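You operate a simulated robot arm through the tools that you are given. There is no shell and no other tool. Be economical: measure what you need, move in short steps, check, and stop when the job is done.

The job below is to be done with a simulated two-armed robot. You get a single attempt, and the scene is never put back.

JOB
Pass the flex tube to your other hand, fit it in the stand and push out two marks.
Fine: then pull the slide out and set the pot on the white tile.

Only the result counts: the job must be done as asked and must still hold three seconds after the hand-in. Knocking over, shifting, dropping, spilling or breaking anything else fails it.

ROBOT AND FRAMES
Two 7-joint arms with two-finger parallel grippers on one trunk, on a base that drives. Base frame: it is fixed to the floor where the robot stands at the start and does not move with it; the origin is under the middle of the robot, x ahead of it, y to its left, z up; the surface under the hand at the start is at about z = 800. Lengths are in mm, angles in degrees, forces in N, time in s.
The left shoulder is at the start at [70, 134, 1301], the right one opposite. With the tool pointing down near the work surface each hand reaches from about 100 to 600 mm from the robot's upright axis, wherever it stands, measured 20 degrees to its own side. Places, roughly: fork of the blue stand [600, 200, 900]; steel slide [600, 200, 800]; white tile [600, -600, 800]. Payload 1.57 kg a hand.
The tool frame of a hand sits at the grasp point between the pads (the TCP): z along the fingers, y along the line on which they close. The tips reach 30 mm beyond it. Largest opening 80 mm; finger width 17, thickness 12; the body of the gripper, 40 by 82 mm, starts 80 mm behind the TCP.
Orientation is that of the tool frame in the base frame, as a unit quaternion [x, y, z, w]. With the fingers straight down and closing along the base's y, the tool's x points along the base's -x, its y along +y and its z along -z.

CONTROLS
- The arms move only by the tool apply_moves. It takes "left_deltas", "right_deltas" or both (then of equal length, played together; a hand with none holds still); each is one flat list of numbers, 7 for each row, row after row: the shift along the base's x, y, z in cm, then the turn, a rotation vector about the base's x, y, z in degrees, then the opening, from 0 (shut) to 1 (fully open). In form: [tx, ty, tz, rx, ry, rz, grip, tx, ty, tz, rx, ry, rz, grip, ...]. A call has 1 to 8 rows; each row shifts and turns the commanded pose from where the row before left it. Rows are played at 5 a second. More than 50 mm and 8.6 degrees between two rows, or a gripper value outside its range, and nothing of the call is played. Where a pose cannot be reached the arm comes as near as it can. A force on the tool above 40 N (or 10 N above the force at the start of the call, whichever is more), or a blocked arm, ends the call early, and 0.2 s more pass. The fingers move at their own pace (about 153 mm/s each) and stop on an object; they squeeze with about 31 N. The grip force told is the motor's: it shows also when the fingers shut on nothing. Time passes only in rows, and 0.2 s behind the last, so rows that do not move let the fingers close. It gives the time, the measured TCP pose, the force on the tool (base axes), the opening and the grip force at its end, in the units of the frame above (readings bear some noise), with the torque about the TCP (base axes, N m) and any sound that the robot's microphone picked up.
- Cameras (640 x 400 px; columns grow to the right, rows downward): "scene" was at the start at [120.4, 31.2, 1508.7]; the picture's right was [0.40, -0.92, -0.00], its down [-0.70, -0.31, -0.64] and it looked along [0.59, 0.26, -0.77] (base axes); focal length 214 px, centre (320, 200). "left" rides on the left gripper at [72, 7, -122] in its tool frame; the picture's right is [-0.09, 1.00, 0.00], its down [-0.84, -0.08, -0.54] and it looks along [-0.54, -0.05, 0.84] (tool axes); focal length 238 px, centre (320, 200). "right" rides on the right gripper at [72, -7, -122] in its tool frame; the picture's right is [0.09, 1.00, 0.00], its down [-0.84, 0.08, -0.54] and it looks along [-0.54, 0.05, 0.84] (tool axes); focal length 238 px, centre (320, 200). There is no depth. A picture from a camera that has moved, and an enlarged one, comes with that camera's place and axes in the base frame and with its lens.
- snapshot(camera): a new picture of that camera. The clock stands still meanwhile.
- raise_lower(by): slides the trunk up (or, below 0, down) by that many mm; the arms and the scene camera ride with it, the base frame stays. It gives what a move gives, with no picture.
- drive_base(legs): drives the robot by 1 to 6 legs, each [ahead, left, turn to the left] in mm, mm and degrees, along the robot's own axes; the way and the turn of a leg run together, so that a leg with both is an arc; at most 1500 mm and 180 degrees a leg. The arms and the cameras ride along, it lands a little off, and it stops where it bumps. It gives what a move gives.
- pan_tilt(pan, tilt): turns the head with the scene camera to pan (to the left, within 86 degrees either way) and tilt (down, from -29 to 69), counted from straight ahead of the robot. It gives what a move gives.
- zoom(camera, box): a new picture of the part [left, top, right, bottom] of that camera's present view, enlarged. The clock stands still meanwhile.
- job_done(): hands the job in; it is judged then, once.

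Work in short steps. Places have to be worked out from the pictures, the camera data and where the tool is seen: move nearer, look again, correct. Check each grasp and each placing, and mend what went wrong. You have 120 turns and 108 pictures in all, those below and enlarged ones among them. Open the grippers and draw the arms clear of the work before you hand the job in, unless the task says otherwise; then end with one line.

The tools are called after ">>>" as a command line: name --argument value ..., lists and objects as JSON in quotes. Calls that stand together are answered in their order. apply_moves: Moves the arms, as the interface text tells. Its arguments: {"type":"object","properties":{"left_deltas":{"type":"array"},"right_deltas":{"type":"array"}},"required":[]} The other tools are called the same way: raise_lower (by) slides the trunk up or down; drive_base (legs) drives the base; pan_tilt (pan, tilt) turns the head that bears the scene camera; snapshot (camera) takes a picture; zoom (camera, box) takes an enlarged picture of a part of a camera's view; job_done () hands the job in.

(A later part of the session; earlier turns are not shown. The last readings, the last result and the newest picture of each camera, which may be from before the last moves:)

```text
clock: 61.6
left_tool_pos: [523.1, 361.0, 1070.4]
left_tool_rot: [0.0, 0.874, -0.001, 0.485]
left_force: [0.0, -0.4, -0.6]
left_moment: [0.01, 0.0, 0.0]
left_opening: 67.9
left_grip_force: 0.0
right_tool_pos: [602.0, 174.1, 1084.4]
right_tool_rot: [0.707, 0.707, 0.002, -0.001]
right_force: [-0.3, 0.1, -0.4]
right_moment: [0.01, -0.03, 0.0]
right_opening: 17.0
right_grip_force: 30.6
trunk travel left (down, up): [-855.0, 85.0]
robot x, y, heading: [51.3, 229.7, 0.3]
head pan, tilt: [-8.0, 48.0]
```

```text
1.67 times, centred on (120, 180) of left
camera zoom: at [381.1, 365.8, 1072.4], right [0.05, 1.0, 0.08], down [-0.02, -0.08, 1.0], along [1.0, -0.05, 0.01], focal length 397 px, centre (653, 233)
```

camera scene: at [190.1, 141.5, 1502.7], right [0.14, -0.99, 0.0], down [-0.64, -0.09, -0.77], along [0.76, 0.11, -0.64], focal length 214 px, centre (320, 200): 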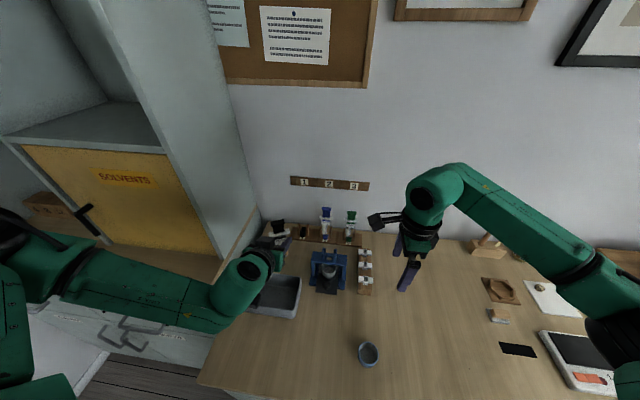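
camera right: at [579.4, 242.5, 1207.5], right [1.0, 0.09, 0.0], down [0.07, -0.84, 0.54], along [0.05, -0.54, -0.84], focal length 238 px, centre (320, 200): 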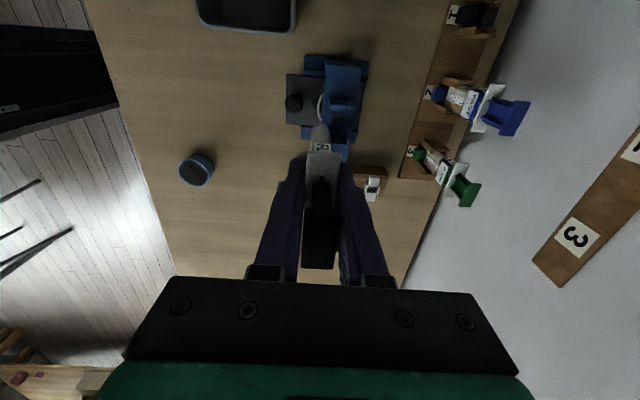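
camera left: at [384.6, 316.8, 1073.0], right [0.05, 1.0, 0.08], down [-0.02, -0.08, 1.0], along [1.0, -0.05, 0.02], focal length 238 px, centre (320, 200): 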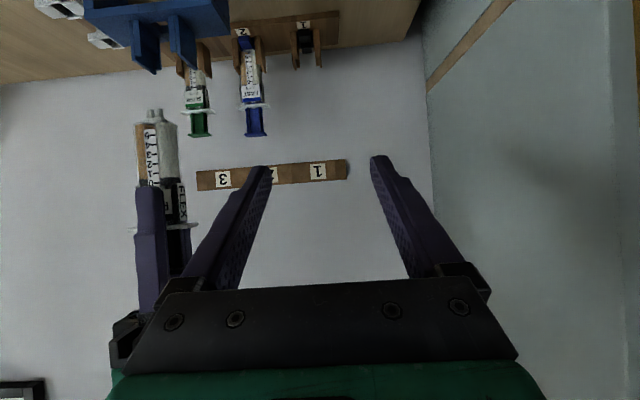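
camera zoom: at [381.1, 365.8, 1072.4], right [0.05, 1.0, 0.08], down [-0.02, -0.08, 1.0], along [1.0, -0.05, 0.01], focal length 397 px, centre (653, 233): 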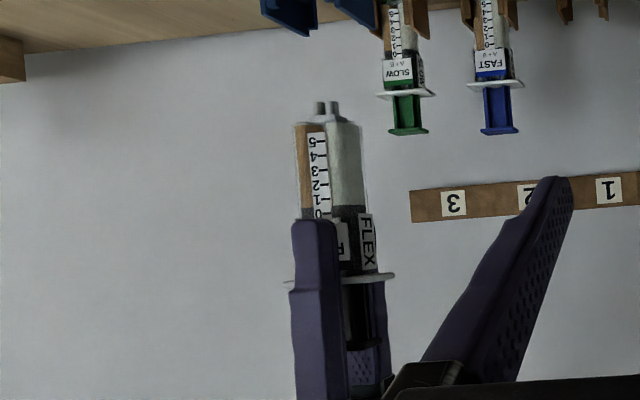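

The tube is vertical. I move to (609.7, 170.5) and lower to just above the posts, then re-check.

>>> apply_moves --right_deltas '[0.8, -0.35, 0, 0, 0, 0, 0, 0, 0, -1.2, 0, 0, 0, 0, 0, 0, -1.2, 0, 0, 0, 0, 0, 0, 0, 0, 0, 0, 0]'

>>> zoom --camera "right" --box '[260, 60, 400, 180]'

>>> zoom --camera "scene" --box '[270, 140, 370, 250]'

```text
clock: 62.6
left_tool_pos: [522.7, 359.8, 1069.6]
left_tool_rot: [-0.001, 0.874, 0.0, 0.486]
left_force: [-0.7, -0.1, -0.5]
left_moment: [0.01, -0.01, 0.01]
left_opening: 67.8
left_grip_force: 0.0
right_tool_pos: [608.7, 170.4, 1060.5]
right_tool_rot: [0.707, 0.707, 0.003, -0.001]
right_force: [-0.5, 0.2, -0.2]
right_moment: [-0.02, -0.01, -0.03]
right_opening: 17.1
right_grip_force: 31.1
trunk travel left (down, up): [-855.0, 85.0]
robot x, y, heading: [51.9, 229.0, -0.0]
head pan, tilt: [-8.0, 48.0]
```

```text
3.33 times, centred on (330, 120) of right
camera zoom: at [603.1, 242.2, 1182.7], right [1.0, 0.09, 0.0], down [0.07, -0.84, 0.54], along [0.05, -0.54, -0.84], focal length 794 px, centre (287, 467)
```

zoom: 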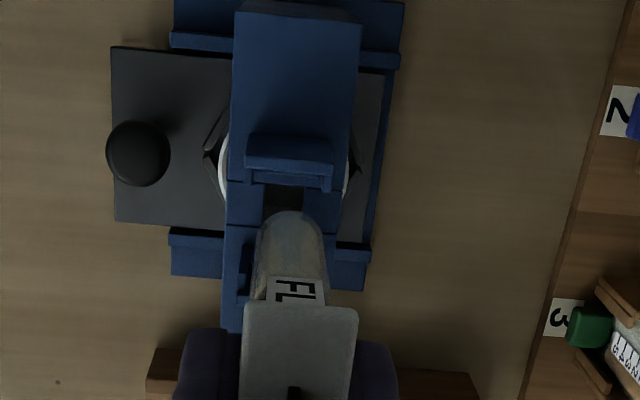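

```text
3.64 times, centred on (320, 195) of scene
camera zoom: at [180.0, 219.4, 1491.3], right [-0.14, -0.99, 0.0], down [-0.74, 0.1, -0.67], along [0.66, -0.09, -0.74], focal length 780 px, centre (320, 218)
```

zoom: 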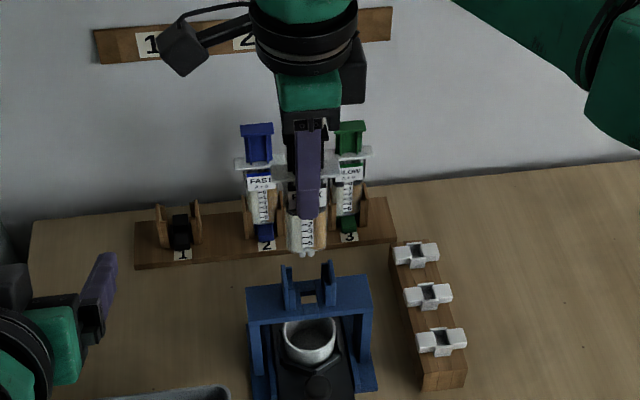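

Fork x≈608.8 and tube ≈610; y agrees to about 1 mm from both cameras. I shift −1 mm in x and lower gently into the posts, watching the force.

>>> apply_moves --right_deltas '[-0.1, 0, -1, 0, 0, 0, 0, 0, 0, -0.7, 0, 0, 0, 0, 0, 0, -0.6, 0, 0, 0, 0, 0, 0, 0, 0, 0, 0, 0]'

>>> zoom --camera "scene" --box '[285, 155, 365, 235]'

>>> zoom --camera "right" --box '[260, 60, 400, 180]'

```text
clock: 63.6
left_tool_pos: [522.9, 360.4, 1070.7]
left_tool_rot: [-0.001, 0.874, 0.001, 0.485]
left_force: [0.4, -0.4, 0.2]
left_moment: [0.0, -0.02, 0.03]
left_opening: 68.1
left_grip_force: 0.0
right_tool_pos: [609.7, 170.9, 1036.8]
right_tool_rot: [0.707, 0.707, 0.003, -0.002]
right_force: [0.1, -0.9, 0.4]
right_moment: [0.05, 0.01, 0.0]
right_opening: 17.0
right_grip_force: 30.7
trunk travel left (down, up): [-855.0, 85.0]
robot x, y, heading: [51.4, 228.6, 0.1]
head pan, tilt: [-8.0, 48.0]
```

```text
5.00 times, centred on (325, 195) of scene
camera zoom: at [180.1, 219.3, 1491.2], right [-0.14, -0.99, 0.0], down [-0.74, 0.1, -0.67], along [0.66, -0.09, -0.74], focal length 1072 px, centre (295, 225)
```

zoom: 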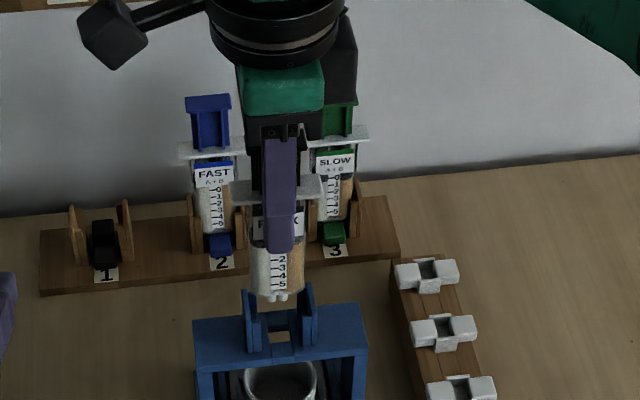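

```text
3.33 times, centred on (330, 120) of right
camera zoom: at [602.5, 242.0, 1159.6], right [1.0, 0.09, 0.0], down [0.07, -0.84, 0.54], along [0.05, -0.53, -0.84], focal length 794 px, centre (287, 467)
```

zoom: 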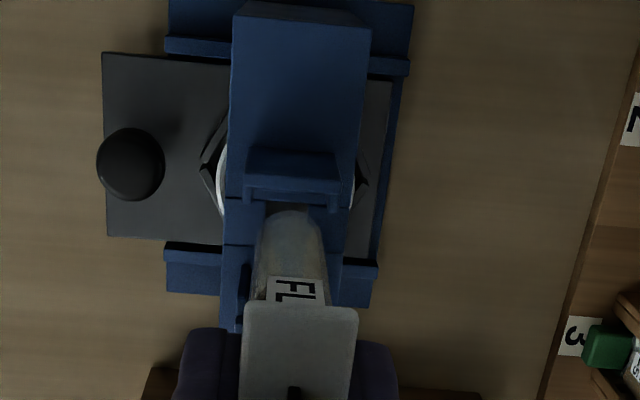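

The head view suggests the tube is about 2 mm off in y. I enlarge further to measure before inserting.

>>> zoom --camera "scene" --box '[305, 185, 345, 225]'

```text
10.00 times, centred on (325, 205) of scene
camera zoom: at [180.1, 219.3, 1491.2], right [-0.14, -0.99, 0.0], down [-0.74, 0.1, -0.67], along [0.66, -0.09, -0.74], focal length 2145 px, centre (270, 150)
```

zoom: 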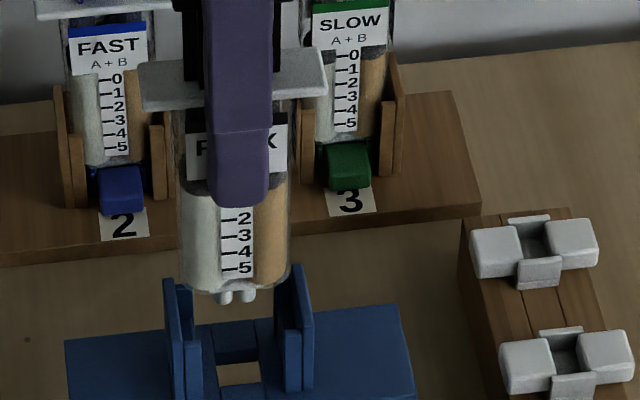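

Excellent detail: tube and fork agree within about 1 mm in y and 0.6 mm in x; the posts form a channel with front/back lips. I lower on in small steps.

>>> apply_moves --right_deltas '[-0.05, -0.05, -0.5, 0, 0, 0, 0, 0, 0, -0.5, 0, 0, 0, 0, 0, 0, -0.5, 0, 0, 0, 0, 0, 0, 0, 0, 0, 0, 0]'

>>> zoom --camera "scene" --box '[305, 185, 345, 225]'

```text
clock: 64.6
left_tool_pos: [524.2, 359.6, 1069.8]
left_tool_rot: [-0.001, 0.874, 0.001, 0.486]
left_force: [-0.5, 0.3, -0.2]
left_moment: [0.02, 0.0, 0.01]
left_opening: 68.0
left_grip_force: 0.0
right_tool_pos: [608.6, 170.1, 1023.1]
right_tool_rot: [0.708, 0.707, 0.002, -0.002]
right_force: [0.0, 0.0, 0.2]
right_moment: [0.02, 0.0, 0.01]
right_opening: 17.0
right_grip_force: 30.9
trunk travel left (down, up): [-855.0, 85.0]
robot x, y, heading: [51.1, 228.1, 0.0]
head pan, tilt: [-8.0, 48.0]
```

```text
10.00 times, centred on (325, 205) of scene
camera zoom: at [180.0, 219.3, 1491.2], right [-0.14, -0.99, 0.0], down [-0.74, 0.1, -0.67], along [0.66, -0.09, -0.74], focal length 2145 px, centre (270, 150)
```

zoom: 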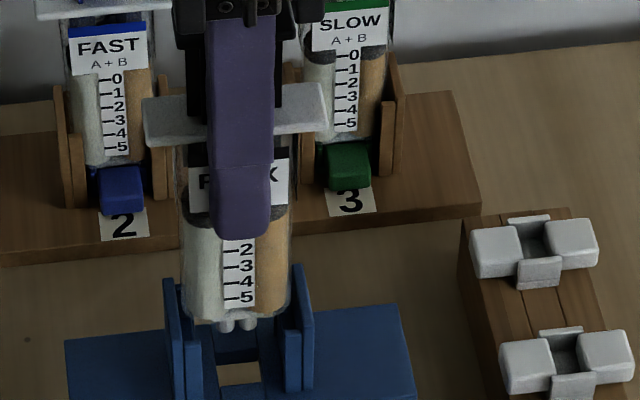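

Still no contact and visually entering the channel. I lower another 15 mm, then in finer steps.

>>> apply_moves --right_deltas '[0, 0, -0.5, 0, 0, 0, 0, 0, 0, -0.5, 0, 0, 0, 0, 0, 0, -0.3, 0, 0, 0, 0, 0, 0, 0, 0, 0, 0, 0]'

>>> zoom --camera "scene" --box '[305, 185, 345, 225]'

```text
clock: 65.6
left_tool_pos: [524.3, 359.3, 1069.6]
left_tool_rot: [0.0, 0.874, -0.001, 0.486]
left_force: [-0.4, 0.0, 0.0]
left_moment: [0.02, 0.02, -0.02]
left_opening: 67.8
left_grip_force: 0.1
right_tool_pos: [607.3, 171.1, 1010.0]
right_tool_rot: [0.707, 0.707, 0.003, -0.001]
right_force: [-1.5, -1.1, 0.5]
right_moment: [0.02, -0.03, -0.01]
right_opening: 17.1
right_grip_force: 30.7
trunk travel left (down, up): [-855.0, 85.0]
robot x, y, heading: [53.6, 226.9, 0.2]
head pan, tilt: [-8.0, 48.0]
```

```text
10.00 times, centred on (325, 205) of scene
camera zoom: at [180.0, 219.4, 1491.2], right [-0.14, -0.99, 0.0], down [-0.74, 0.1, -0.67], along [0.66, -0.09, -0.74], focal length 2145 px, centre (270, 150)
```

zoom: 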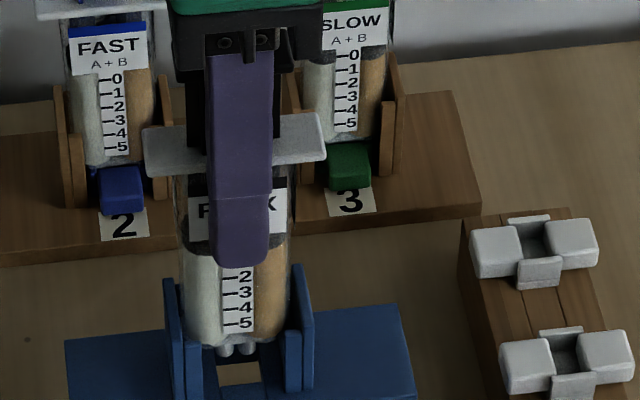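

The barrel is between the posts with the nozzle just above the hole. Continuing down in 4 mm steps to contact.

>>> apply_moves --right_deltas '[0, 0, -0.4, 0, 0, 0, 0, 0, 0, -0.4, 0, 0, 0, 0, 0, 0, -0.3, 0, 0, 0, 0, 0, 0, 0, 0, 0, 0, 0]'

>>> zoom --camera "scene" --box '[305, 185, 345, 225]'

```text
clock: 66.6
left_tool_pos: [521.4, 359.4, 1072.5]
left_tool_rot: [0.0, 0.874, 0.0, 0.487]
left_force: [-0.2, 0.3, -0.5]
left_moment: [0.01, 0.02, 0.01]
left_opening: 67.8
left_grip_force: 0.0
right_tool_pos: [606.8, 169.9, 1004.6]
right_tool_rot: [0.708, 0.706, 0.007, 0.001]
right_force: [7.7, -3.0, 34.9]
right_moment: [-0.43, -0.59, 0.02]
right_opening: 17.3
right_grip_force: 31.1
trunk travel left (down, up): [-855.0, 85.0]
robot x, y, heading: [55.8, 230.3, 0.0]
head pan, tilt: [-8.0, 48.0]
```

```text
10.00 times, centred on (325, 205) of scene
camera zoom: at [174.7, 219.3, 1492.2], right [-0.14, -0.99, 0.0], down [-0.73, 0.1, -0.67], along [0.67, -0.09, -0.74], focal length 2145 px, centre (270, 150)
```

zoom: 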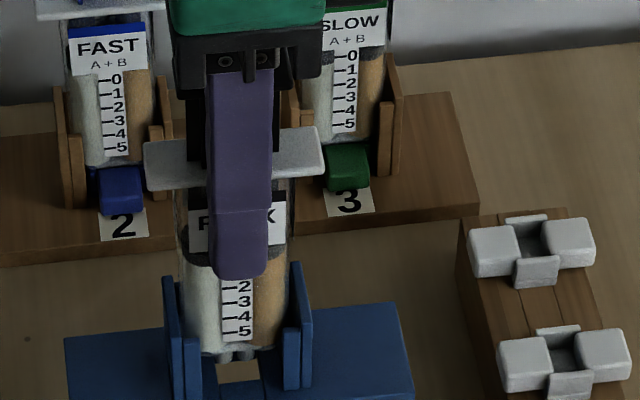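

Contact at TCP z≈1004.6 with 35 N, the tool being pushed +x: the nozzle is catching the hole's front edge since the hand crept ~2 mm back. I lift 6 mm, shift +x 2 mm and look.

>>> apply_moves --right_deltas '[0, 0, 1.1, 0, 0, 0, 0, 0.2, 0, 0, 0, 0, 0, 0, 0, 0, 0, 0, 0, 0, 0]'

>>> zoom --camera "right" --box '[270, 60, 370, 160]'

```text
clock: 67.4
left_tool_pos: [523.7, 361.0, 1069.8]
left_tool_rot: [0.0, 0.874, -0.001, 0.486]
left_force: [0.1, 0.4, -0.2]
left_moment: [0.04, 0.01, -0.04]
left_opening: 68.0
left_grip_force: 0.1
right_tool_pos: [609.1, 170.5, 1010.5]
right_tool_rot: [0.708, 0.706, 0.003, -0.002]
right_force: [0.6, -0.1, 0.1]
right_moment: [-0.02, 0.0, -0.02]
right_opening: 17.3
right_grip_force: 30.9
trunk travel left (down, up): [-855.0, 85.0]
robot x, y, heading: [53.0, 231.5, 0.3]
head pan, tilt: [-8.0, 48.0]
```

```text
4.00 times, centred on (320, 110) of right
camera zoom: at [603.2, 242.0, 1131.8], right [1.0, 0.09, 0.0], down [0.08, -0.84, 0.54], along [0.05, -0.54, -0.84], focal length 953 px, centre (320, 560)
```

zoom: 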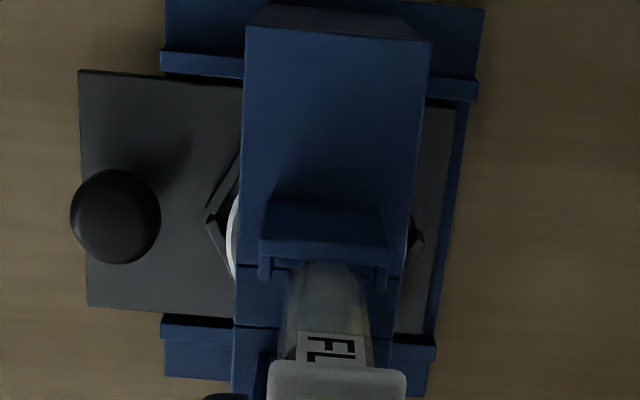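

The barrel is inside the channel with ±2 mm play, but it stopped ~12 mm in, likely catching while off-centre. I shift −1 mm in y, −0.5 mm in x, and lower again in fine steps.

>>> apply_moves --right_deltas '[-0.05, -0.1, -0.3, 0, 0, 0, 0, 0, 0, -0.3, 0, 0, 0, 0, 0, 0, -0.2, 0, 0, 0, 0, 0, 0, -0.2, 0, 0, 0, 0, 0, 0, 0, 0, 0, 0, 0]'

>>> zoom --camera "scene" --box '[305, 190, 345, 230]'

```text
clock: 68.6
left_tool_pos: [520.0, 360.6, 1071.5]
left_tool_rot: [-0.002, 0.873, 0.001, 0.487]
left_force: [-0.2, 0.1, 0.7]
left_moment: [0.04, -0.02, 0.01]
left_opening: 68.0
left_grip_force: 0.0
right_tool_pos: [608.4, 168.7, 1004.0]
right_tool_rot: [0.708, 0.706, 0.007, 0.001]
right_force: [6.8, -2.5, 28.4]
right_moment: [-0.51, -0.45, 0.02]
right_opening: 17.2
right_grip_force: 30.4
trunk travel left (down, up): [-855.0, 85.0]
robot x, y, heading: [55.2, 229.0, -0.1]
head pan, tilt: [-8.0, 48.0]
```

```text
10.00 times, centred on (325, 210) of scene
camera zoom: at [175.9, 219.1, 1492.0], right [-0.14, -0.99, 0.0], down [-0.73, 0.1, -0.67], along [0.66, -0.09, -0.74], focal length 2145 px, centre (270, 100)
```

zoom: 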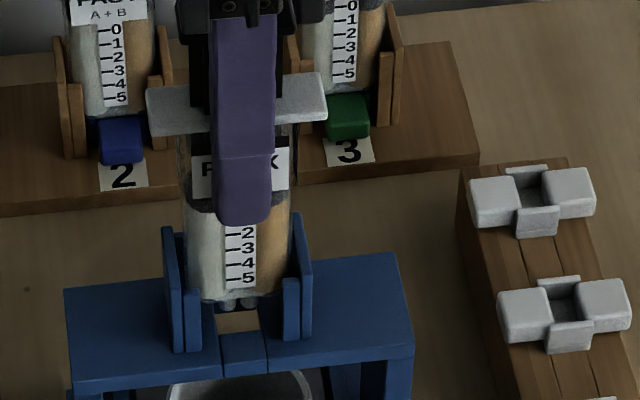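

Same stop height (z≈1004) in both tries: barrel bottom ~17 mm above the beam, just as tubes sit in the rack, so this is the seat. I relieve the push a little, open the right fingers, and check it stays upright.

>>> apply_moves --right_deltas '[0, 0, 0.4, 0, 0, 0, 0, 0, 0, 0, 0, 0, 0, 0.3, 0, 0, 0, 0, 0, 0, 0.5, 0, 0, 0, 0, 0, 0, 0.5]'

>>> zoom --camera "scene" --box '[305, 180, 345, 230]'

>>> zoom --camera "right" --box '[240, 60, 400, 260]'

```text
clock: 69.6
left_tool_pos: [524.1, 359.7, 1070.2]
left_tool_rot: [0.0, 0.874, -0.001, 0.485]
left_force: [-0.4, 1.2, 0.2]
left_moment: [-0.04, 0.03, 0.0]
left_opening: 67.8
left_grip_force: 0.1
right_tool_pos: [609.8, 169.1, 1003.6]
right_tool_rot: [0.708, 0.707, 0.003, -0.001]
right_force: [0.4, 0.2, -0.2]
right_moment: [0.01, 0.0, -0.02]
right_opening: 40.1
right_grip_force: 0.1
trunk travel left (down, up): [-855.0, 85.0]
robot x, y, heading: [48.3, 228.0, -0.0]
head pan, tilt: [-8.0, 48.0]
```

```text
8.00 times, centred on (325, 205) of scene
camera zoom: at [180.2, 219.5, 1491.2], right [-0.14, -0.99, 0.0], down [-0.74, 0.1, -0.67], along [0.66, -0.09, -0.74], focal length 1716 px, centre (280, 160)
```

zoom: 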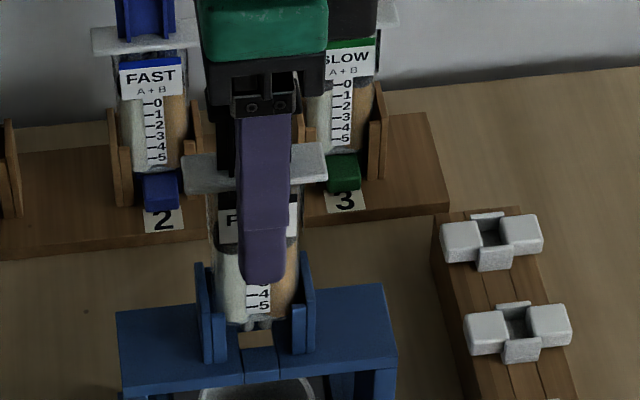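

```text
2.00 times, centred on (320, 160) of right
camera zoom: at [603.3, 240.9, 1126.0], right [1.0, 0.09, 0.0], down [0.07, -0.84, 0.54], along [0.05, -0.54, -0.84], focal length 477 px, centre (320, 280)
```

zoom: 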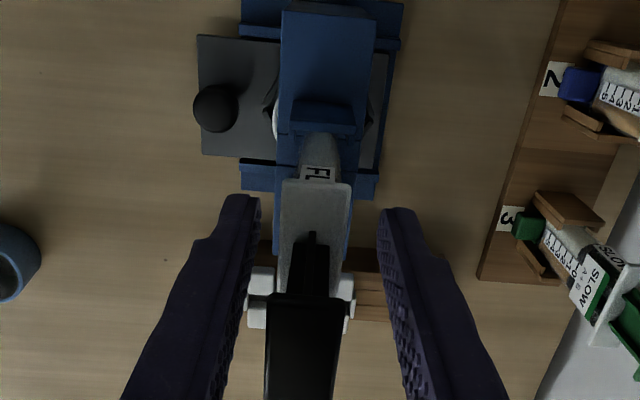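

The tube stands upright on its own in the fork. I raise the right hand clear and inspect.

>>> apply_moves --right_deltas '[0, 0, 3, 0, 0, 0, 0.5, 0, 0, 4, 0, 0, 0, 0.5, 0, 0, 4, 0, 0, 0, 0.5, 0, 0, 0, 0, 0, 0, 0.5]'

>>> zoom --camera "scene" --box '[295, 160, 355, 230]'

>>> snapshot --camera "right"

```text
clock: 70.6
left_tool_pos: [524.3, 359.7, 1070.2]
left_tool_rot: [-0.001, 0.874, 0.001, 0.485]
left_force: [0.3, 0.2, -0.4]
left_moment: [-0.04, -0.02, 0.01]
left_opening: 67.8
left_grip_force: 0.0
right_tool_pos: [610.4, 168.3, 1114.5]
right_tool_rot: [0.708, 0.707, 0.003, -0.002]
right_force: [-0.2, 0.4, 0.7]
right_moment: [0.0, 0.0, 0.0]
right_opening: 40.1
right_grip_force: 0.1
trunk travel left (down, up): [-855.0, 85.0]
robot x, y, heading: [52.9, 230.1, 0.1]
head pan, tilt: [-8.0, 48.0]
```

```text
5.71 times, centred on (325, 195) of scene
camera zoom: at [180.0, 219.2, 1491.2], right [-0.14, -0.99, 0.0], down [-0.74, 0.1, -0.67], along [0.66, -0.09, -0.74], focal length 1226 px, centre (291, 229)
```

zoom: 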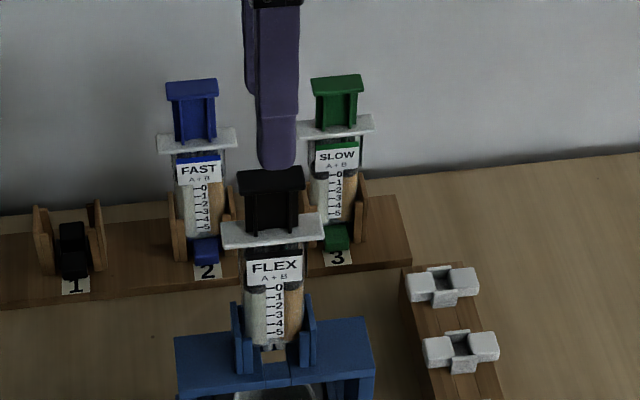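

```text
32 pictures are left
camera right: at [603.9, 240.8, 1236.6], right [1.0, 0.09, 0.0], down [0.07, -0.84, 0.54], along [0.05, -0.53, -0.84], focal length 238 px, centre (320, 200)
```

right: 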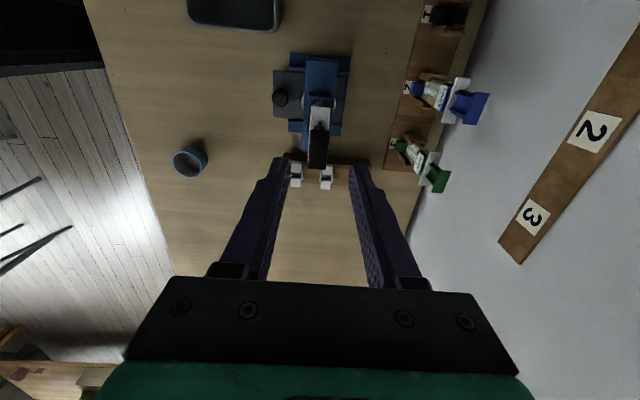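

The tube sits exactly like its neighbours in the rack, piston at 0. I close the right fingers, centre over the thumb plate (609.3, 170.5) and descend to just above it (top ≈1044).

>>> apply_moves --right_deltas '[-0.1, 0.2, 0, 0, 0, 0, 0, 0, 0, 0, 0, 0, 0, 0, 0, 0, -1, 0, 0, 0, 0, 0, 0, -1, 0, 0, 0, 0, 0, 0, -0.9, 0, 0, 0, 0, 0, 0, 0, 0, 0, 0, 0]'

>>> zoom --camera "scene" --box '[295, 160, 355, 230]'

```text
clock: 72.0
left_tool_pos: [523.2, 361.4, 1070.2]
left_tool_rot: [0.001, 0.874, -0.001, 0.486]
left_force: [0.3, 1.1, -0.1]
left_moment: [-0.03, 0.03, 0.01]
left_opening: 68.1
left_grip_force: 0.0
right_tool_pos: [610.2, 170.2, 1084.4]
right_tool_rot: [0.708, 0.707, 0.002, -0.002]
right_force: [0.6, 0.6, -0.2]
right_moment: [-0.03, 0.0, 0.0]
right_opening: 0.0
right_grip_force: 21.4
trunk travel left (down, up): [-855.0, 85.0]
robot x, y, heading: [54.2, 228.6, 0.1]
head pan, tilt: [-8.0, 48.0]
```

```text
5.71 times, centred on (325, 195) of scene
camera zoom: at [179.9, 219.4, 1491.3], right [-0.14, -0.99, 0.0], down [-0.74, 0.1, -0.67], along [0.66, -0.09, -0.74], focal length 1226 px, centre (291, 229)
```

zoom: 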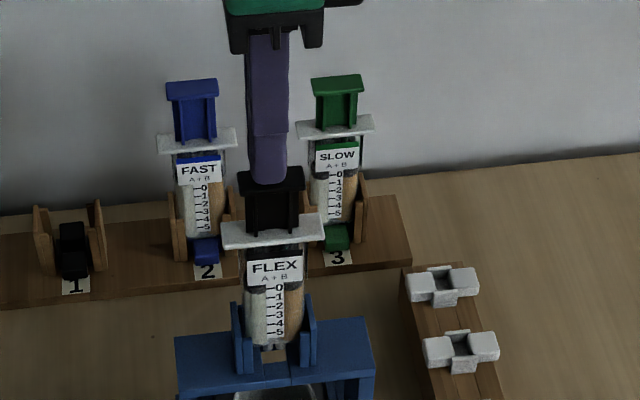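

Tips are just above the thumb plate. I lower 2–3 mm at a time to find contact.

>>> apply_moves --right_deltas '[0, 0, -0.3, 0, 0, 0, 0, 0, 0, -0.3, 0, 0, 0, 0, 0, 0, -0.2, 0, 0, 0, 0, 0, 0, 0, 0, 0, 0, 0]'

```text
clock: 73.0
left_tool_pos: [522.3, 360.1, 1069.7]
left_tool_rot: [0.0, 0.874, 0.0, 0.485]
left_force: [-0.4, 0.9, 0.2]
left_moment: [0.01, -0.03, 0.03]
left_opening: 68.2
left_grip_force: 0.1
right_tool_pos: [609.4, 170.8, 1077.7]
right_tool_rot: [0.707, 0.707, 0.002, -0.002]
right_force: [0.8, 0.0, 2.9]
right_moment: [0.0, 0.01, 0.0]
right_opening: 0.1
right_grip_force: 21.5
trunk travel left (down, up): [-855.0, 85.0]
robot x, y, heading: [55.2, 228.9, 0.1]
head pan, tilt: [-8.0, 48.0]
```

Contact at TCP z≈1078. I push 6 mm and look at force and marks.

>>> apply_moves --right_deltas '[0, 0, -0.2, 0, 0, 0, 0, 0, 0, -0.2, 0, 0, 0, 0, 0, 0, -0.2, 0, 0, 0, 0, 0, 0, 0, 0, 0, 0, 0]'

>>> zoom --camera "scene" --box '[295, 160, 355, 230]'

```text
clock: 74.0
left_tool_pos: [523.0, 359.4, 1070.1]
left_tool_rot: [-0.001, 0.874, 0.0, 0.486]
left_force: [0.7, 0.0, -0.9]
left_moment: [0.01, -0.02, 0.01]
left_opening: 68.0
left_grip_force: 0.0
right_tool_pos: [608.2, 171.0, 1071.9]
right_tool_rot: [0.708, 0.707, 0.002, -0.002]
right_force: [-0.3, 0.6, 2.8]
right_moment: [-0.03, -0.02, 0.03]
right_opening: 0.0
right_grip_force: 21.1
trunk travel left (down, up): [-855.0, 85.0]
robot x, y, heading: [52.3, 227.9, 0.2]
head pan, tilt: [-8.0, 48.0]
```

```text
5.71 times, centred on (325, 195) of scene
camera zoom: at [179.4, 219.5, 1491.3], right [-0.14, -0.99, 0.0], down [-0.74, 0.1, -0.67], along [0.66, -0.09, -0.74], focal length 1226 px, centre (291, 229)
```

zoom: 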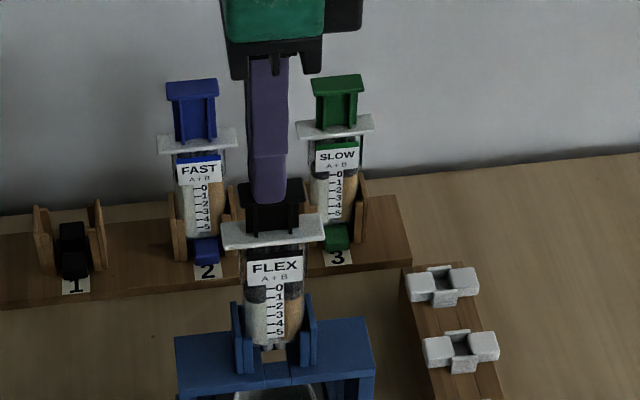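

The plunger moves with only ~3 N. I enlarge the scale to read it.

>>> zoom --camera "scene" --box '[312, 198, 332, 220]'

```text
16.00 times, centred on (322, 209) of scene
camera zoom: at [179.4, 219.5, 1491.3], right [-0.14, -0.99, 0.0], down [-0.74, 0.1, -0.67], along [0.66, -0.09, -0.74], focal length 3432 px, centre (288, 56)
```

zoom: 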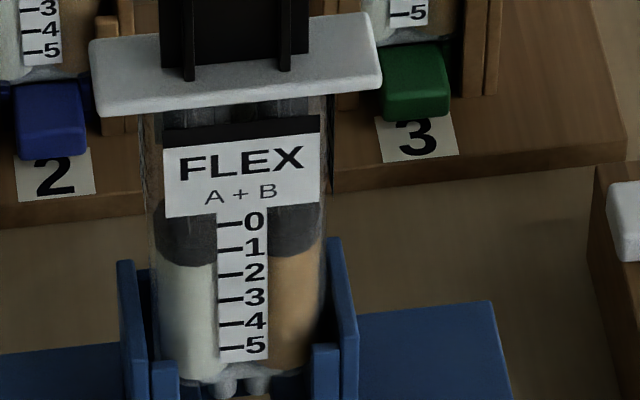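

Edge bookkeeping: the piston edge (left column) stood ≈0.7 mark below the "0" tick line in this view before pushing and is at ≈1.68 now, so about one mark is out. Target is v≈289 in this zoom. I push 5 mm more and re-measure.

>>> apply_moves --right_deltas '[0, 0, -0.2, 0, 0, 0, 0, 0, 0, -0.2, 0, 0, 0, 0, 0, 0, -0.1, 0, 0, 0, 0, 0, 0, 0, 0, 0, 0, 0]'

>>> zoom --camera "scene" --box '[312, 198, 332, 220]'

```text
clock: 75.0
left_tool_pos: [523.2, 360.1, 1069.9]
left_tool_rot: [0.0, 0.874, -0.001, 0.486]
left_force: [0.3, -0.7, 0.3]
left_moment: [0.02, 0.01, 0.02]
left_opening: 68.0
left_grip_force: 0.0
right_tool_pos: [608.5, 171.1, 1065.5]
right_tool_rot: [0.708, 0.706, 0.003, -0.001]
right_force: [0.1, -0.1, 2.2]
right_moment: [-0.02, -0.01, -0.02]
right_opening: 0.0
right_grip_force: 20.6
trunk travel left (down, up): [-855.0, 85.0]
robot x, y, heading: [53.6, 232.0, 0.3]
head pan, tilt: [-8.0, 48.0]
```

```text
16.00 times, centred on (322, 209) of scene
camera zoom: at [179.4, 219.5, 1491.3], right [-0.14, -0.99, 0.0], down [-0.74, 0.1, -0.67], along [0.66, -0.09, -0.74], focal length 3432 px, centre (288, 56)
```

zoom: 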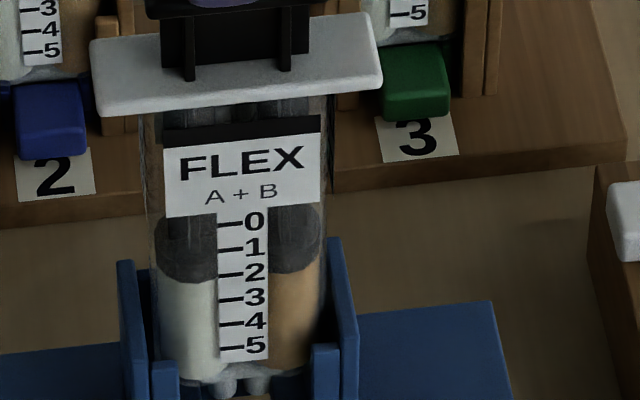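

The edge moved ~17 px for ~5.5 mm, reading ≈2.4 now against 0.68–0.7 at start (≈1.7 marks out). I push the remaining ≈2.3 mm.

>>> apply_moves --right_deltas '[0, 0, -0.12, 0, 0, 0, 0, 0, 0, -0.11, 0, 0, 0, 0, 0, 0, 0, 0, 0, 0, 0]'

>>> zoom --camera "scene" --box '[312, 198, 332, 220]'

```text
clock: 75.8
left_tool_pos: [522.6, 360.1, 1070.2]
left_tool_rot: [0.0, 0.874, 0.0, 0.486]
left_force: [0.9, -0.3, -0.7]
left_moment: [0.0, -0.03, 0.02]
left_opening: 67.9
left_grip_force: 0.1
right_tool_pos: [608.6, 170.6, 1062.5]
right_tool_rot: [0.708, 0.706, 0.003, -0.001]
right_force: [-1.1, -0.4, 3.1]
right_moment: [-0.04, 0.0, 0.05]
right_opening: 0.1
right_grip_force: 21.2
trunk travel left (down, up): [-855.0, 85.0]
robot x, y, heading: [50.4, 228.9, 0.1]
head pan, tilt: [-8.0, 48.0]
```

```text
16.00 times, centred on (322, 209) of scene
camera zoom: at [179.4, 219.6, 1491.3], right [-0.14, -0.99, 0.0], down [-0.74, 0.1, -0.67], along [0.66, -0.09, -0.74], focal length 3432 px, centre (288, 56)
```

zoom: 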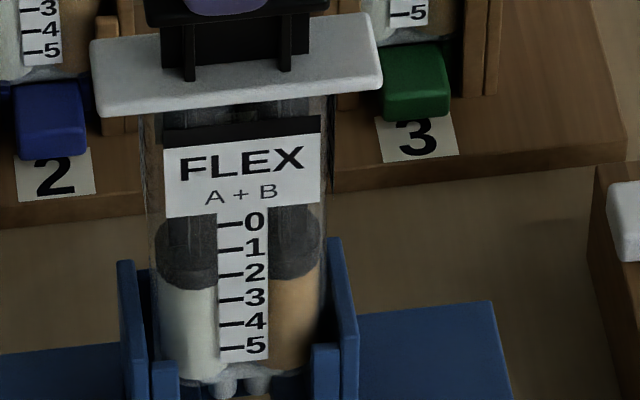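

The edge is now at ≈2.70, i.e. two marks out from 0.69. I lift the right hand off, move it aside to the right, and then back the base off for room to work the slide.

>>> apply_moves --right_deltas '[0, 0, 3, 0, 0, 0, 0, 0, 0, 4, 0, 0, 0, 0, 0, 0, 4, 0, 0, 0, 0.5, 0, -4, 0, 0, 0, 0, 0.8, -2, -4, 0, 0, 0, 0, 0.8, -2, -4, 0, 0, 0, 0, 0.8, -2, -3, 0, 0, 0, 0, 0.8]'

>>> drive_base --legs '[[-90, 0, 0]]'

>>> zoom --camera "scene" --box '[230, 100, 430, 250]'

```text
clock: 77.4
left_tool_pos: [522.8, 358.7, 1070.6]
left_tool_rot: [-0.001, 0.874, 0.001, 0.486]
left_force: [0.5, -0.5, 0.0]
left_moment: [0.02, 0.04, 0.03]
left_opening: 68.0
left_grip_force: 0.1
right_tool_pos: [546.8, 18.8, 1172.1]
right_tool_rot: [0.707, 0.707, 0.004, -0.001]
right_force: [0.0, 0.2, 0.5]
right_moment: [0.02, -0.01, -0.01]
right_opening: 63.8
right_grip_force: 0.0
trunk travel left (down, up): [-855.0, 85.0]
robot x, y, heading: [53.3, 232.3, 0.3]
head pan, tilt: [-8.0, 48.0]
```

```text
clock: 78.5
left_tool_pos: [438.2, 358.5, 1067.1]
left_tool_rot: [-0.001, 0.875, 0.001, 0.484]
left_force: [-0.2, 0.7, 0.1]
left_moment: [0.01, 0.01, 0.03]
left_opening: 68.0
left_grip_force: 0.1
right_tool_pos: [462.7, 22.3, 1168.8]
right_tool_rot: [0.707, 0.707, 0.001, -0.003]
right_force: [1.2, 0.1, 0.6]
right_moment: [-0.01, 0.01, 0.0]
right_opening: 64.0
right_grip_force: 0.0
trunk travel left (down, up): [-855.0, 85.0]
robot x, y, heading: [-39.1, 225.6, 0.2]
head pan, tilt: [-8.0, 48.0]
```

```text
2.67 times, centred on (330, 175) of scene
camera zoom: at [96.0, 219.2, 1490.6], right [-0.14, -0.99, 0.0], down [-0.74, 0.1, -0.67], along [0.66, -0.09, -0.75], focal length 572 px, centre (293, 267)
```

zoom: 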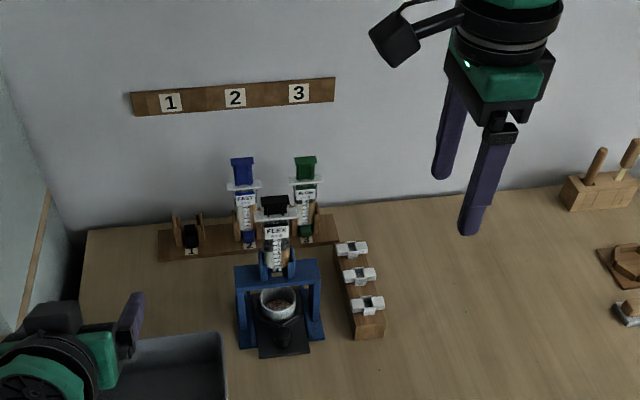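

The pot now shows brown contents. Next, the left hand goes in front of the slide's knob (≈[549,170,838]), tilted 45°.

>>> apply_moves --left_deltas '[0, -3.8, -2, 0, 6.5, 0, 0.7, 0, -3.8, -2, 0, 6.5, 0, 0.7, 0, -3.8, -3, 0, 0, 0, 0.7, 0, -3.8, -3, 0, 0, 0, 0.7, 0, -3.6, -3, 0, 0, 0, 0.7, 1, 0, -3, 0, 0, 0, 0.7, 0, 0, 0, 0, 0, 0, 0.7]'

>>> snapshot --camera "left"

```text
clock: 80.1
left_tool_pos: [425.3, 321.4, 1021.4]
left_tool_rot: [-0.001, 0.924, 0.0, 0.382]
left_force: [-0.4, -0.4, 0.4]
left_moment: [0.02, -0.02, 0.02]
left_opening: 56.0
left_grip_force: 0.0
left hand out of reach, approached as far as the arm can: row 2, 3, 4, 5, 6
right_tool_pos: [459.2, 21.1, 1172.2]
right_tool_rot: [0.708, 0.707, 0.002, -0.002]
right_force: [-0.9, 0.1, 0.4]
right_moment: [-0.02, -0.02, 0.0]
right_opening: 64.0
right_grip_force: 0.0
trunk travel left (down, up): [-855.0, 85.0]
robot x, y, heading: [-37.4, 230.9, 0.2]
head pan, tilt: [-8.0, 48.0]
```

```text
25 pictures are left
camera left: at [287.8, 327.2, 1055.0], right [0.06, 1.0, 0.06], down [0.21, -0.08, 0.98], along [0.98, -0.05, -0.21], focal length 238 px, centre (320, 200)
```

left: 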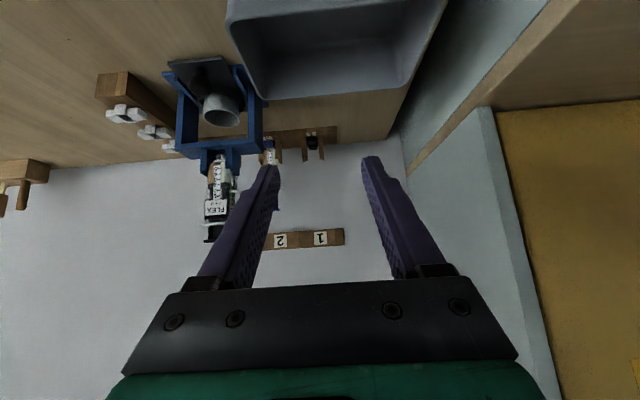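

The left hand can't cross this far with the base at y≈230. I drive 185 mm to the right so the left shoulder lines up with the stand.

>>> drive_base --legs '[[0, -185, 0]]'

>>> apply_moves --left_deltas '[1, 1, -4, 0, 0, 0, 0.7, 1, 1, -4, 0, 0, 0, 0.7, 1, 1, -3, 0, 0, 0, 0.7, 1, 0, -2, 0, 0, 0, 0.7, 0, 0, 0, 0, 0, 0, 0.7]'

>>> snapshot --camera "left"

```text
clock: 81.6
left_tool_pos: [425.0, 139.3, 1021.6]
left_tool_rot: [-0.001, 0.924, -0.001, 0.382]
left_force: [-0.1, 0.1, 0.2]
left_moment: [-0.02, 0.01, 0.02]
left_opening: 56.2
left_grip_force: 0.0
right_tool_pos: [458.2, -161.5, 1173.3]
right_tool_rot: [0.708, 0.706, 0.002, -0.001]
right_force: [0.0, 0.1, -0.6]
right_moment: [-0.01, 0.02, 0.03]
right_opening: 63.9
right_grip_force: 0.1
trunk travel left (down, up): [-855.0, 85.0]
robot x, y, heading: [-36.0, 39.7, -0.1]
head pan, tilt: [-8.0, 48.0]
```

```text
clock: 82.8
left_tool_pos: [450.9, 216.0, 955.5]
left_tool_rot: [-0.001, 0.924, -0.001, 0.383]
left_force: [0.0, 0.4, 0.1]
left_moment: [-0.04, -0.02, -0.02]
left_opening: 56.1
left_grip_force: 0.1
left hand out of reach, approached as far as the arm can: row 1, 2, 3, 4
right_tool_pos: [458.4, -164.8, 1172.6]
right_tool_rot: [0.708, 0.706, 0.003, -0.001]
right_force: [0.4, 0.0, -0.4]
right_moment: [0.03, -0.01, 0.01]
right_opening: 63.8
right_grip_force: 0.1
trunk travel left (down, up): [-855.0, 85.0]
robot x, y, heading: [-39.6, 43.8, -0.2]
head pan, tilt: [-8.0, 48.0]
```

```text
24 pictures are left
camera left: at [312.4, 222.5, 990.4], right [0.06, 1.0, 0.06], down [0.21, -0.08, 0.98], along [0.98, -0.05, -0.21], focal length 238 px, centre (320, 200)
```

left: 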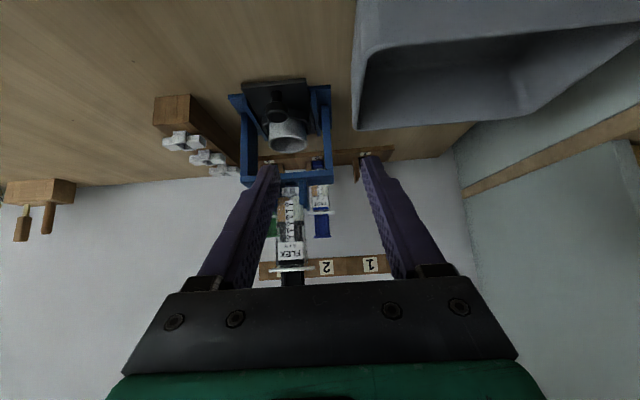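

At this close range it is pushed sideways; further ahead should be easier. I move it to x≈535, y≈170 at z≈950, still in front of the stand.

>>> apply_moves --left_deltas '[3, -1.5, 0, 0, 0, 0, 0.7, 3, -1.5, 0, 0, 0, 0, 0.7, 2.5, -1.6, 0, 0, 0, 0, 0.7, 0, 0, -2, 0, 0, 0, 0.7, 0, 0, 0, 0, 0, 0, 0.7]'

```text
clock: 84.0
left_tool_pos: [510.9, 205.0, 986.4]
left_tool_rot: [-0.001, 0.924, 0.0, 0.383]
left_force: [0.8, 0.4, 0.4]
left_moment: [-0.01, 0.01, 0.02]
left_opening: 56.3
left_grip_force: 0.0
left hand out of reach, approached as far as the arm can: row 1, 2, 3, 4
right_tool_pos: [459.5, -164.3, 1172.7]
right_tool_rot: [0.707, 0.707, 0.002, -0.001]
right_force: [-0.1, 0.5, -0.7]
right_moment: [-0.01, -0.02, 0.03]
right_opening: 64.0
right_grip_force: 0.0
trunk travel left (down, up): [-855.0, 85.0]
robot x, y, heading: [-39.2, 47.2, -0.1]
head pan, tilt: [-8.0, 48.0]
```

With the shoulder this high a 45° tilt can't go low. A 25° tilt still leans the wrist away from the tube, so I reduce the tilt and then go to y≈170.

>>> apply_moves --left_deltas '[0, -0.5, 0, 0, 6.7, 0, 0.7, 0, -1, 0, 0, 6.7, 0, 0.7, 0, -1, 0, 0, 6.6, 0, 0.7, 0.5, -1, -2, 0, 0, 0, 0.7, 0.5, 0, -3, 0, 0, 0, 0.7, 0, 0, 0, 0, 0, 0, 0.7]'

>>> snapshot --camera "left"

```text
clock: 85.4
left_tool_pos: [489.8, 202.2, 970.5]
left_tool_rot: [0.001, 0.976, -0.001, 0.216]
left_force: [-0.1, -0.2, 0.0]
left_moment: [-0.03, -0.03, 0.0]
left_opening: 56.1
left_grip_force: 0.1
left hand out of reach, approached as far as the arm can: row 2, 3, 4, 5
right_tool_pos: [457.5, -163.8, 1172.4]
right_tool_rot: [0.708, 0.706, 0.002, -0.001]
right_force: [0.1, -0.1, -0.4]
right_moment: [-0.01, -0.04, -0.01]
right_opening: 64.0
right_grip_force: 0.1
trunk travel left (down, up): [-855.0, 85.0]
robot x, y, heading: [-35.2, 44.2, 0.0]
head pan, tilt: [-8.0, 48.0]
```

```text
23 pictures are left
camera left: at [372.9, 207.7, 1049.3], right [0.08, 1.0, 0.04], down [0.53, -0.08, 0.85], along [0.84, -0.05, -0.53], focal length 238 px, centre (320, 200)
```

left: 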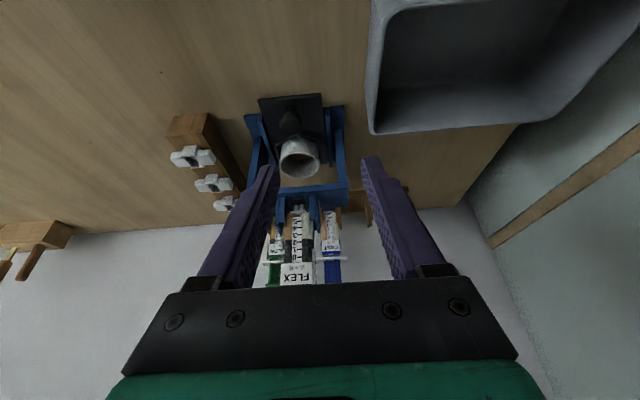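

Still limited. I lower the trunk 90 mm (the left TCP goes to z≈880, clear of everything there) to relax the arm, then continue toward the knob.

>>> raise_lower --by -90

>>> apply_moves --left_deltas '[1, -1.5, 0, 0, 0, 0, 0.7, 1, -1.5, 0, 0, 0, 0, 0.7, 0, 0, 0, 0, 0, 0, 0.7]'

```text
clock: 86.7
left_tool_pos: [491.4, 202.2, 881.3]
left_tool_rot: [-0.001, 0.976, 0.0, 0.217]
left_force: [0.2, -0.1, -0.3]
left_moment: [0.01, 0.0, 0.03]
left_opening: 56.0
left_grip_force: 0.0
right_tool_pos: [458.7, -163.1, 1081.7]
right_tool_rot: [0.708, 0.707, 0.002, -0.001]
right_force: [-0.1, -0.2, -0.4]
right_moment: [0.02, 0.0, -0.01]
right_opening: 64.0
right_grip_force: 0.0
trunk travel left (down, up): [-765.0, 175.0]
robot x, y, heading: [-39.6, 47.3, 0.0]
head pan, tilt: [-8.0, 48.0]
```

```text
clock: 87.5
left_tool_pos: [496.8, 186.7, 897.3]
left_tool_rot: [-0.001, 0.976, -0.001, 0.217]
left_force: [0.0, -0.1, 0.5]
left_moment: [-0.02, 0.01, 0.01]
left_opening: 56.0
left_grip_force: 0.0
left hand out of reach, approached as far as the arm can: row 1, 2
right_tool_pos: [458.0, -164.4, 1081.8]
right_tool_rot: [0.707, 0.707, 0.003, -0.001]
right_force: [-0.3, 0.2, 0.7]
right_moment: [0.03, -0.02, -0.02]
right_opening: 64.0
right_grip_force: 0.0
trunk travel left (down, up): [-765.0, 175.0]
robot x, y, heading: [-38.7, 46.8, 0.1]
head pan, tilt: [-8.0, 48.0]
```

The arm is at a limit, but base and trunk can place the hand instead. I lower the trunk 47 mm in front of the knob, then shift the base 17 mm right and check alignment before going ahead.

>>> raise_lower --by -47

>>> drive_base --legs '[[0, -17, 0]]'

>>> snapshot --camera "left"

```text
clock: 88.3
left_tool_pos: [495.2, 186.2, 850.5]
left_tool_rot: [0.0, 0.976, -0.001, 0.217]
left_force: [0.4, -0.4, 0.2]
left_moment: [-0.04, -0.02, 0.03]
left_opening: 56.0
left_grip_force: 0.0
right_tool_pos: [457.7, -164.4, 1036.5]
right_tool_rot: [0.708, 0.706, 0.002, -0.001]
right_force: [-0.1, -0.3, 0.7]
right_moment: [-0.01, 0.0, 0.0]
right_opening: 64.1
right_grip_force: 0.1
trunk travel left (down, up): [-718.0, 222.0]
robot x, y, heading: [-36.6, 43.8, 0.0]
head pan, tilt: [-8.0, 48.0]
```

```text
clock: 89.1
left_tool_pos: [496.1, 174.0, 850.0]
left_tool_rot: [-0.001, 0.976, -0.002, 0.217]
left_force: [0.1, 0.4, 0.1]
left_moment: [-0.01, 0.01, -0.01]
left_opening: 55.8
left_grip_force: 0.0
right_tool_pos: [459.6, -176.0, 1036.0]
right_tool_rot: [0.707, 0.707, 0.002, -0.001]
right_force: [0.1, -0.1, -0.5]
right_moment: [-0.06, -0.01, 0.04]
right_opening: 64.1
right_grip_force: 0.0
trunk travel left (down, up): [-718.0, 222.0]
robot x, y, heading: [-40.9, 31.4, -0.2]
head pan, tilt: [-8.0, 48.0]
```

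```text
22 pictures are left
camera left: at [378.0, 180.2, 928.9], right [0.08, 1.0, 0.03], down [0.53, -0.07, 0.85], along [0.84, -0.05, -0.53], focal length 238 px, centre (320, 200)
```

left: 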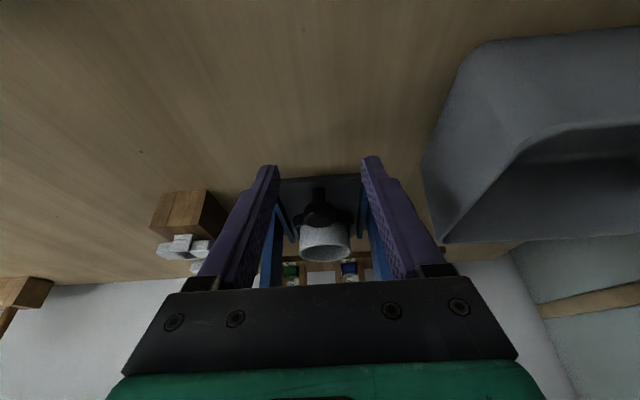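

Centred on the knob. I enlarge to see the knob's distance.

>>> zoom --camera "left" --box '[260, 160, 380, 270]'

```text
3.64 times, centred on (320, 215) of left
camera zoom: at [378.0, 180.2, 928.9], right [0.08, 1.0, 0.03], down [0.53, -0.07, 0.85], along [0.84, -0.05, -0.53], focal length 867 px, centre (320, 146)
```

zoom: 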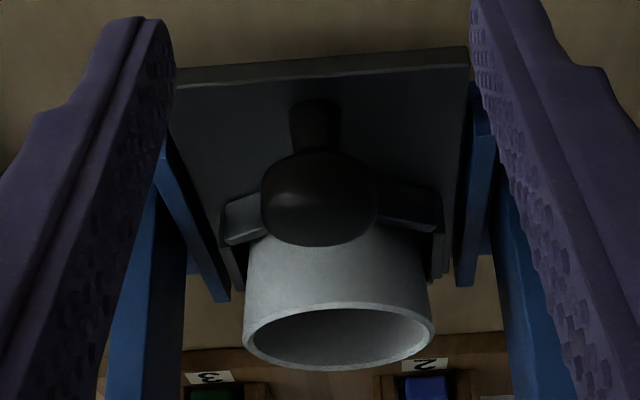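

Knob ball at ≈[544,170,838], 26 mm wide. I drive ahead 42 mm and slightly right to put the fingers around it.

>>> drive_base --legs '[[42, -3, 0]]'

>>> zoom --camera "left" --box '[220, 130, 420, 300]'

```text
clock: 90.0
left_tool_pos: [534.6, 169.4, 851.8]
left_tool_rot: [0.0, 0.976, -0.001, 0.219]
left_force: [-0.5, 0.5, 0.9]
left_moment: [0.0, 0.0, 0.01]
left_opening: 56.0
left_grip_force: 0.1
right_tool_pos: [497.3, -183.4, 1037.9]
right_tool_rot: [0.708, 0.706, 0.003, 0.0]
right_force: [1.2, 1.0, 0.4]
right_moment: [-0.02, -0.04, 0.01]
right_opening: 64.1
right_grip_force: 0.1
trunk travel left (down, up): [-718.0, 222.0]
robot x, y, heading: [3.9, 24.8, -0.0]
head pan, tilt: [-8.0, 48.0]
```

```text
2.35 times, centred on (320, 215) of left
camera zoom: at [416.6, 174.7, 930.8], right [0.08, 1.0, 0.04], down [0.53, -0.08, 0.85], along [0.85, -0.05, -0.53], focal length 561 px, centre (320, 165)
```

zoom: 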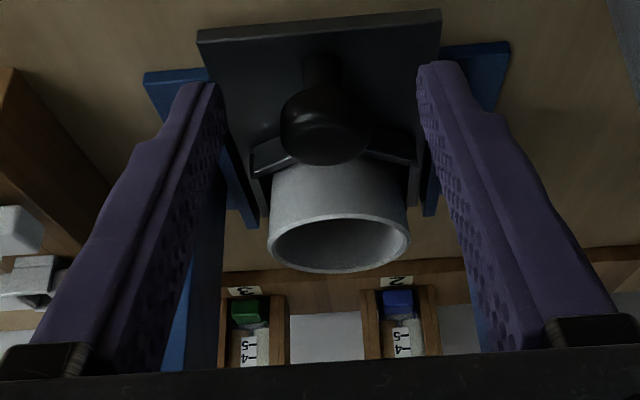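

The knob is between the finger tips. Closing.

>>> apply_moves --left_deltas '[0, 0, 0, 0, 0, 0, 0.45, 0, 0, 0, 0, 0, 0, 0, 0, 0, 0, 0, 0, 0, 0, 0, 0, 0, 0, 0, 0, 0]'

>>> drive_base --legs '[[-40, 0, 0]]'

>>> snapshot --camera "left"

```text
clock: 91.0
left_tool_pos: [537.9, 169.7, 849.1]
left_tool_rot: [0.0, 0.977, -0.001, 0.215]
left_force: [-0.1, 2.4, -7.8]
left_moment: [0.15, 0.16, 0.06]
left_opening: 25.8
left_grip_force: 36.9
right_tool_pos: [500.7, -182.7, 1035.4]
right_tool_rot: [0.707, 0.707, 0.003, -0.002]
right_force: [0.3, 0.5, -0.4]
right_moment: [0.01, -0.03, -0.01]
right_opening: 64.2
right_grip_force: 0.0
trunk travel left (down, up): [-718.0, 222.0]
robot x, y, heading: [1.8, 23.6, -0.0]
head pan, tilt: [-8.0, 48.0]
```

```text
clock: 91.9
left_tool_pos: [500.8, 169.9, 849.3]
left_tool_rot: [0.0, 0.976, -0.001, 0.216]
left_force: [1.8, 2.3, -11.3]
left_moment: [0.03, -0.87, 0.07]
left_opening: 25.9
left_grip_force: 37.4
right_tool_pos: [463.5, -183.1, 1034.2]
right_tool_rot: [0.707, 0.708, 0.002, -0.003]
right_force: [-0.5, -0.3, 0.2]
right_moment: [0.03, -0.01, 0.01]
right_opening: 64.1
right_grip_force: 0.0
trunk travel left (down, up): [-718.0, 222.0]
robot x, y, heading: [-36.8, 22.4, 0.2]
head pan, tilt: [-8.0, 48.0]
```

```text
19 pictures are left
camera left: at [383.1, 175.6, 928.2], right [0.08, 1.0, 0.04], down [0.53, -0.08, 0.84], along [0.84, -0.05, -0.53], focal length 238 px, centre (320, 200)
```

left: 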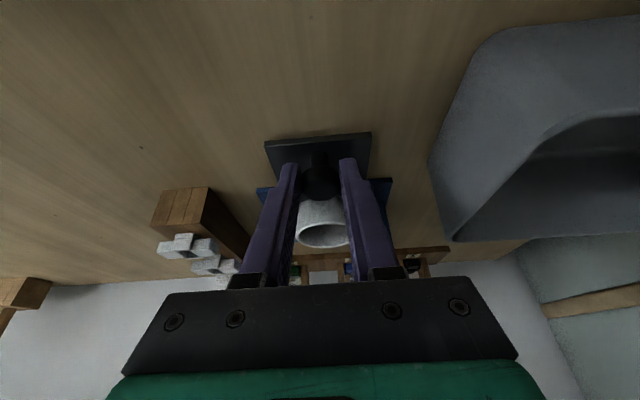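

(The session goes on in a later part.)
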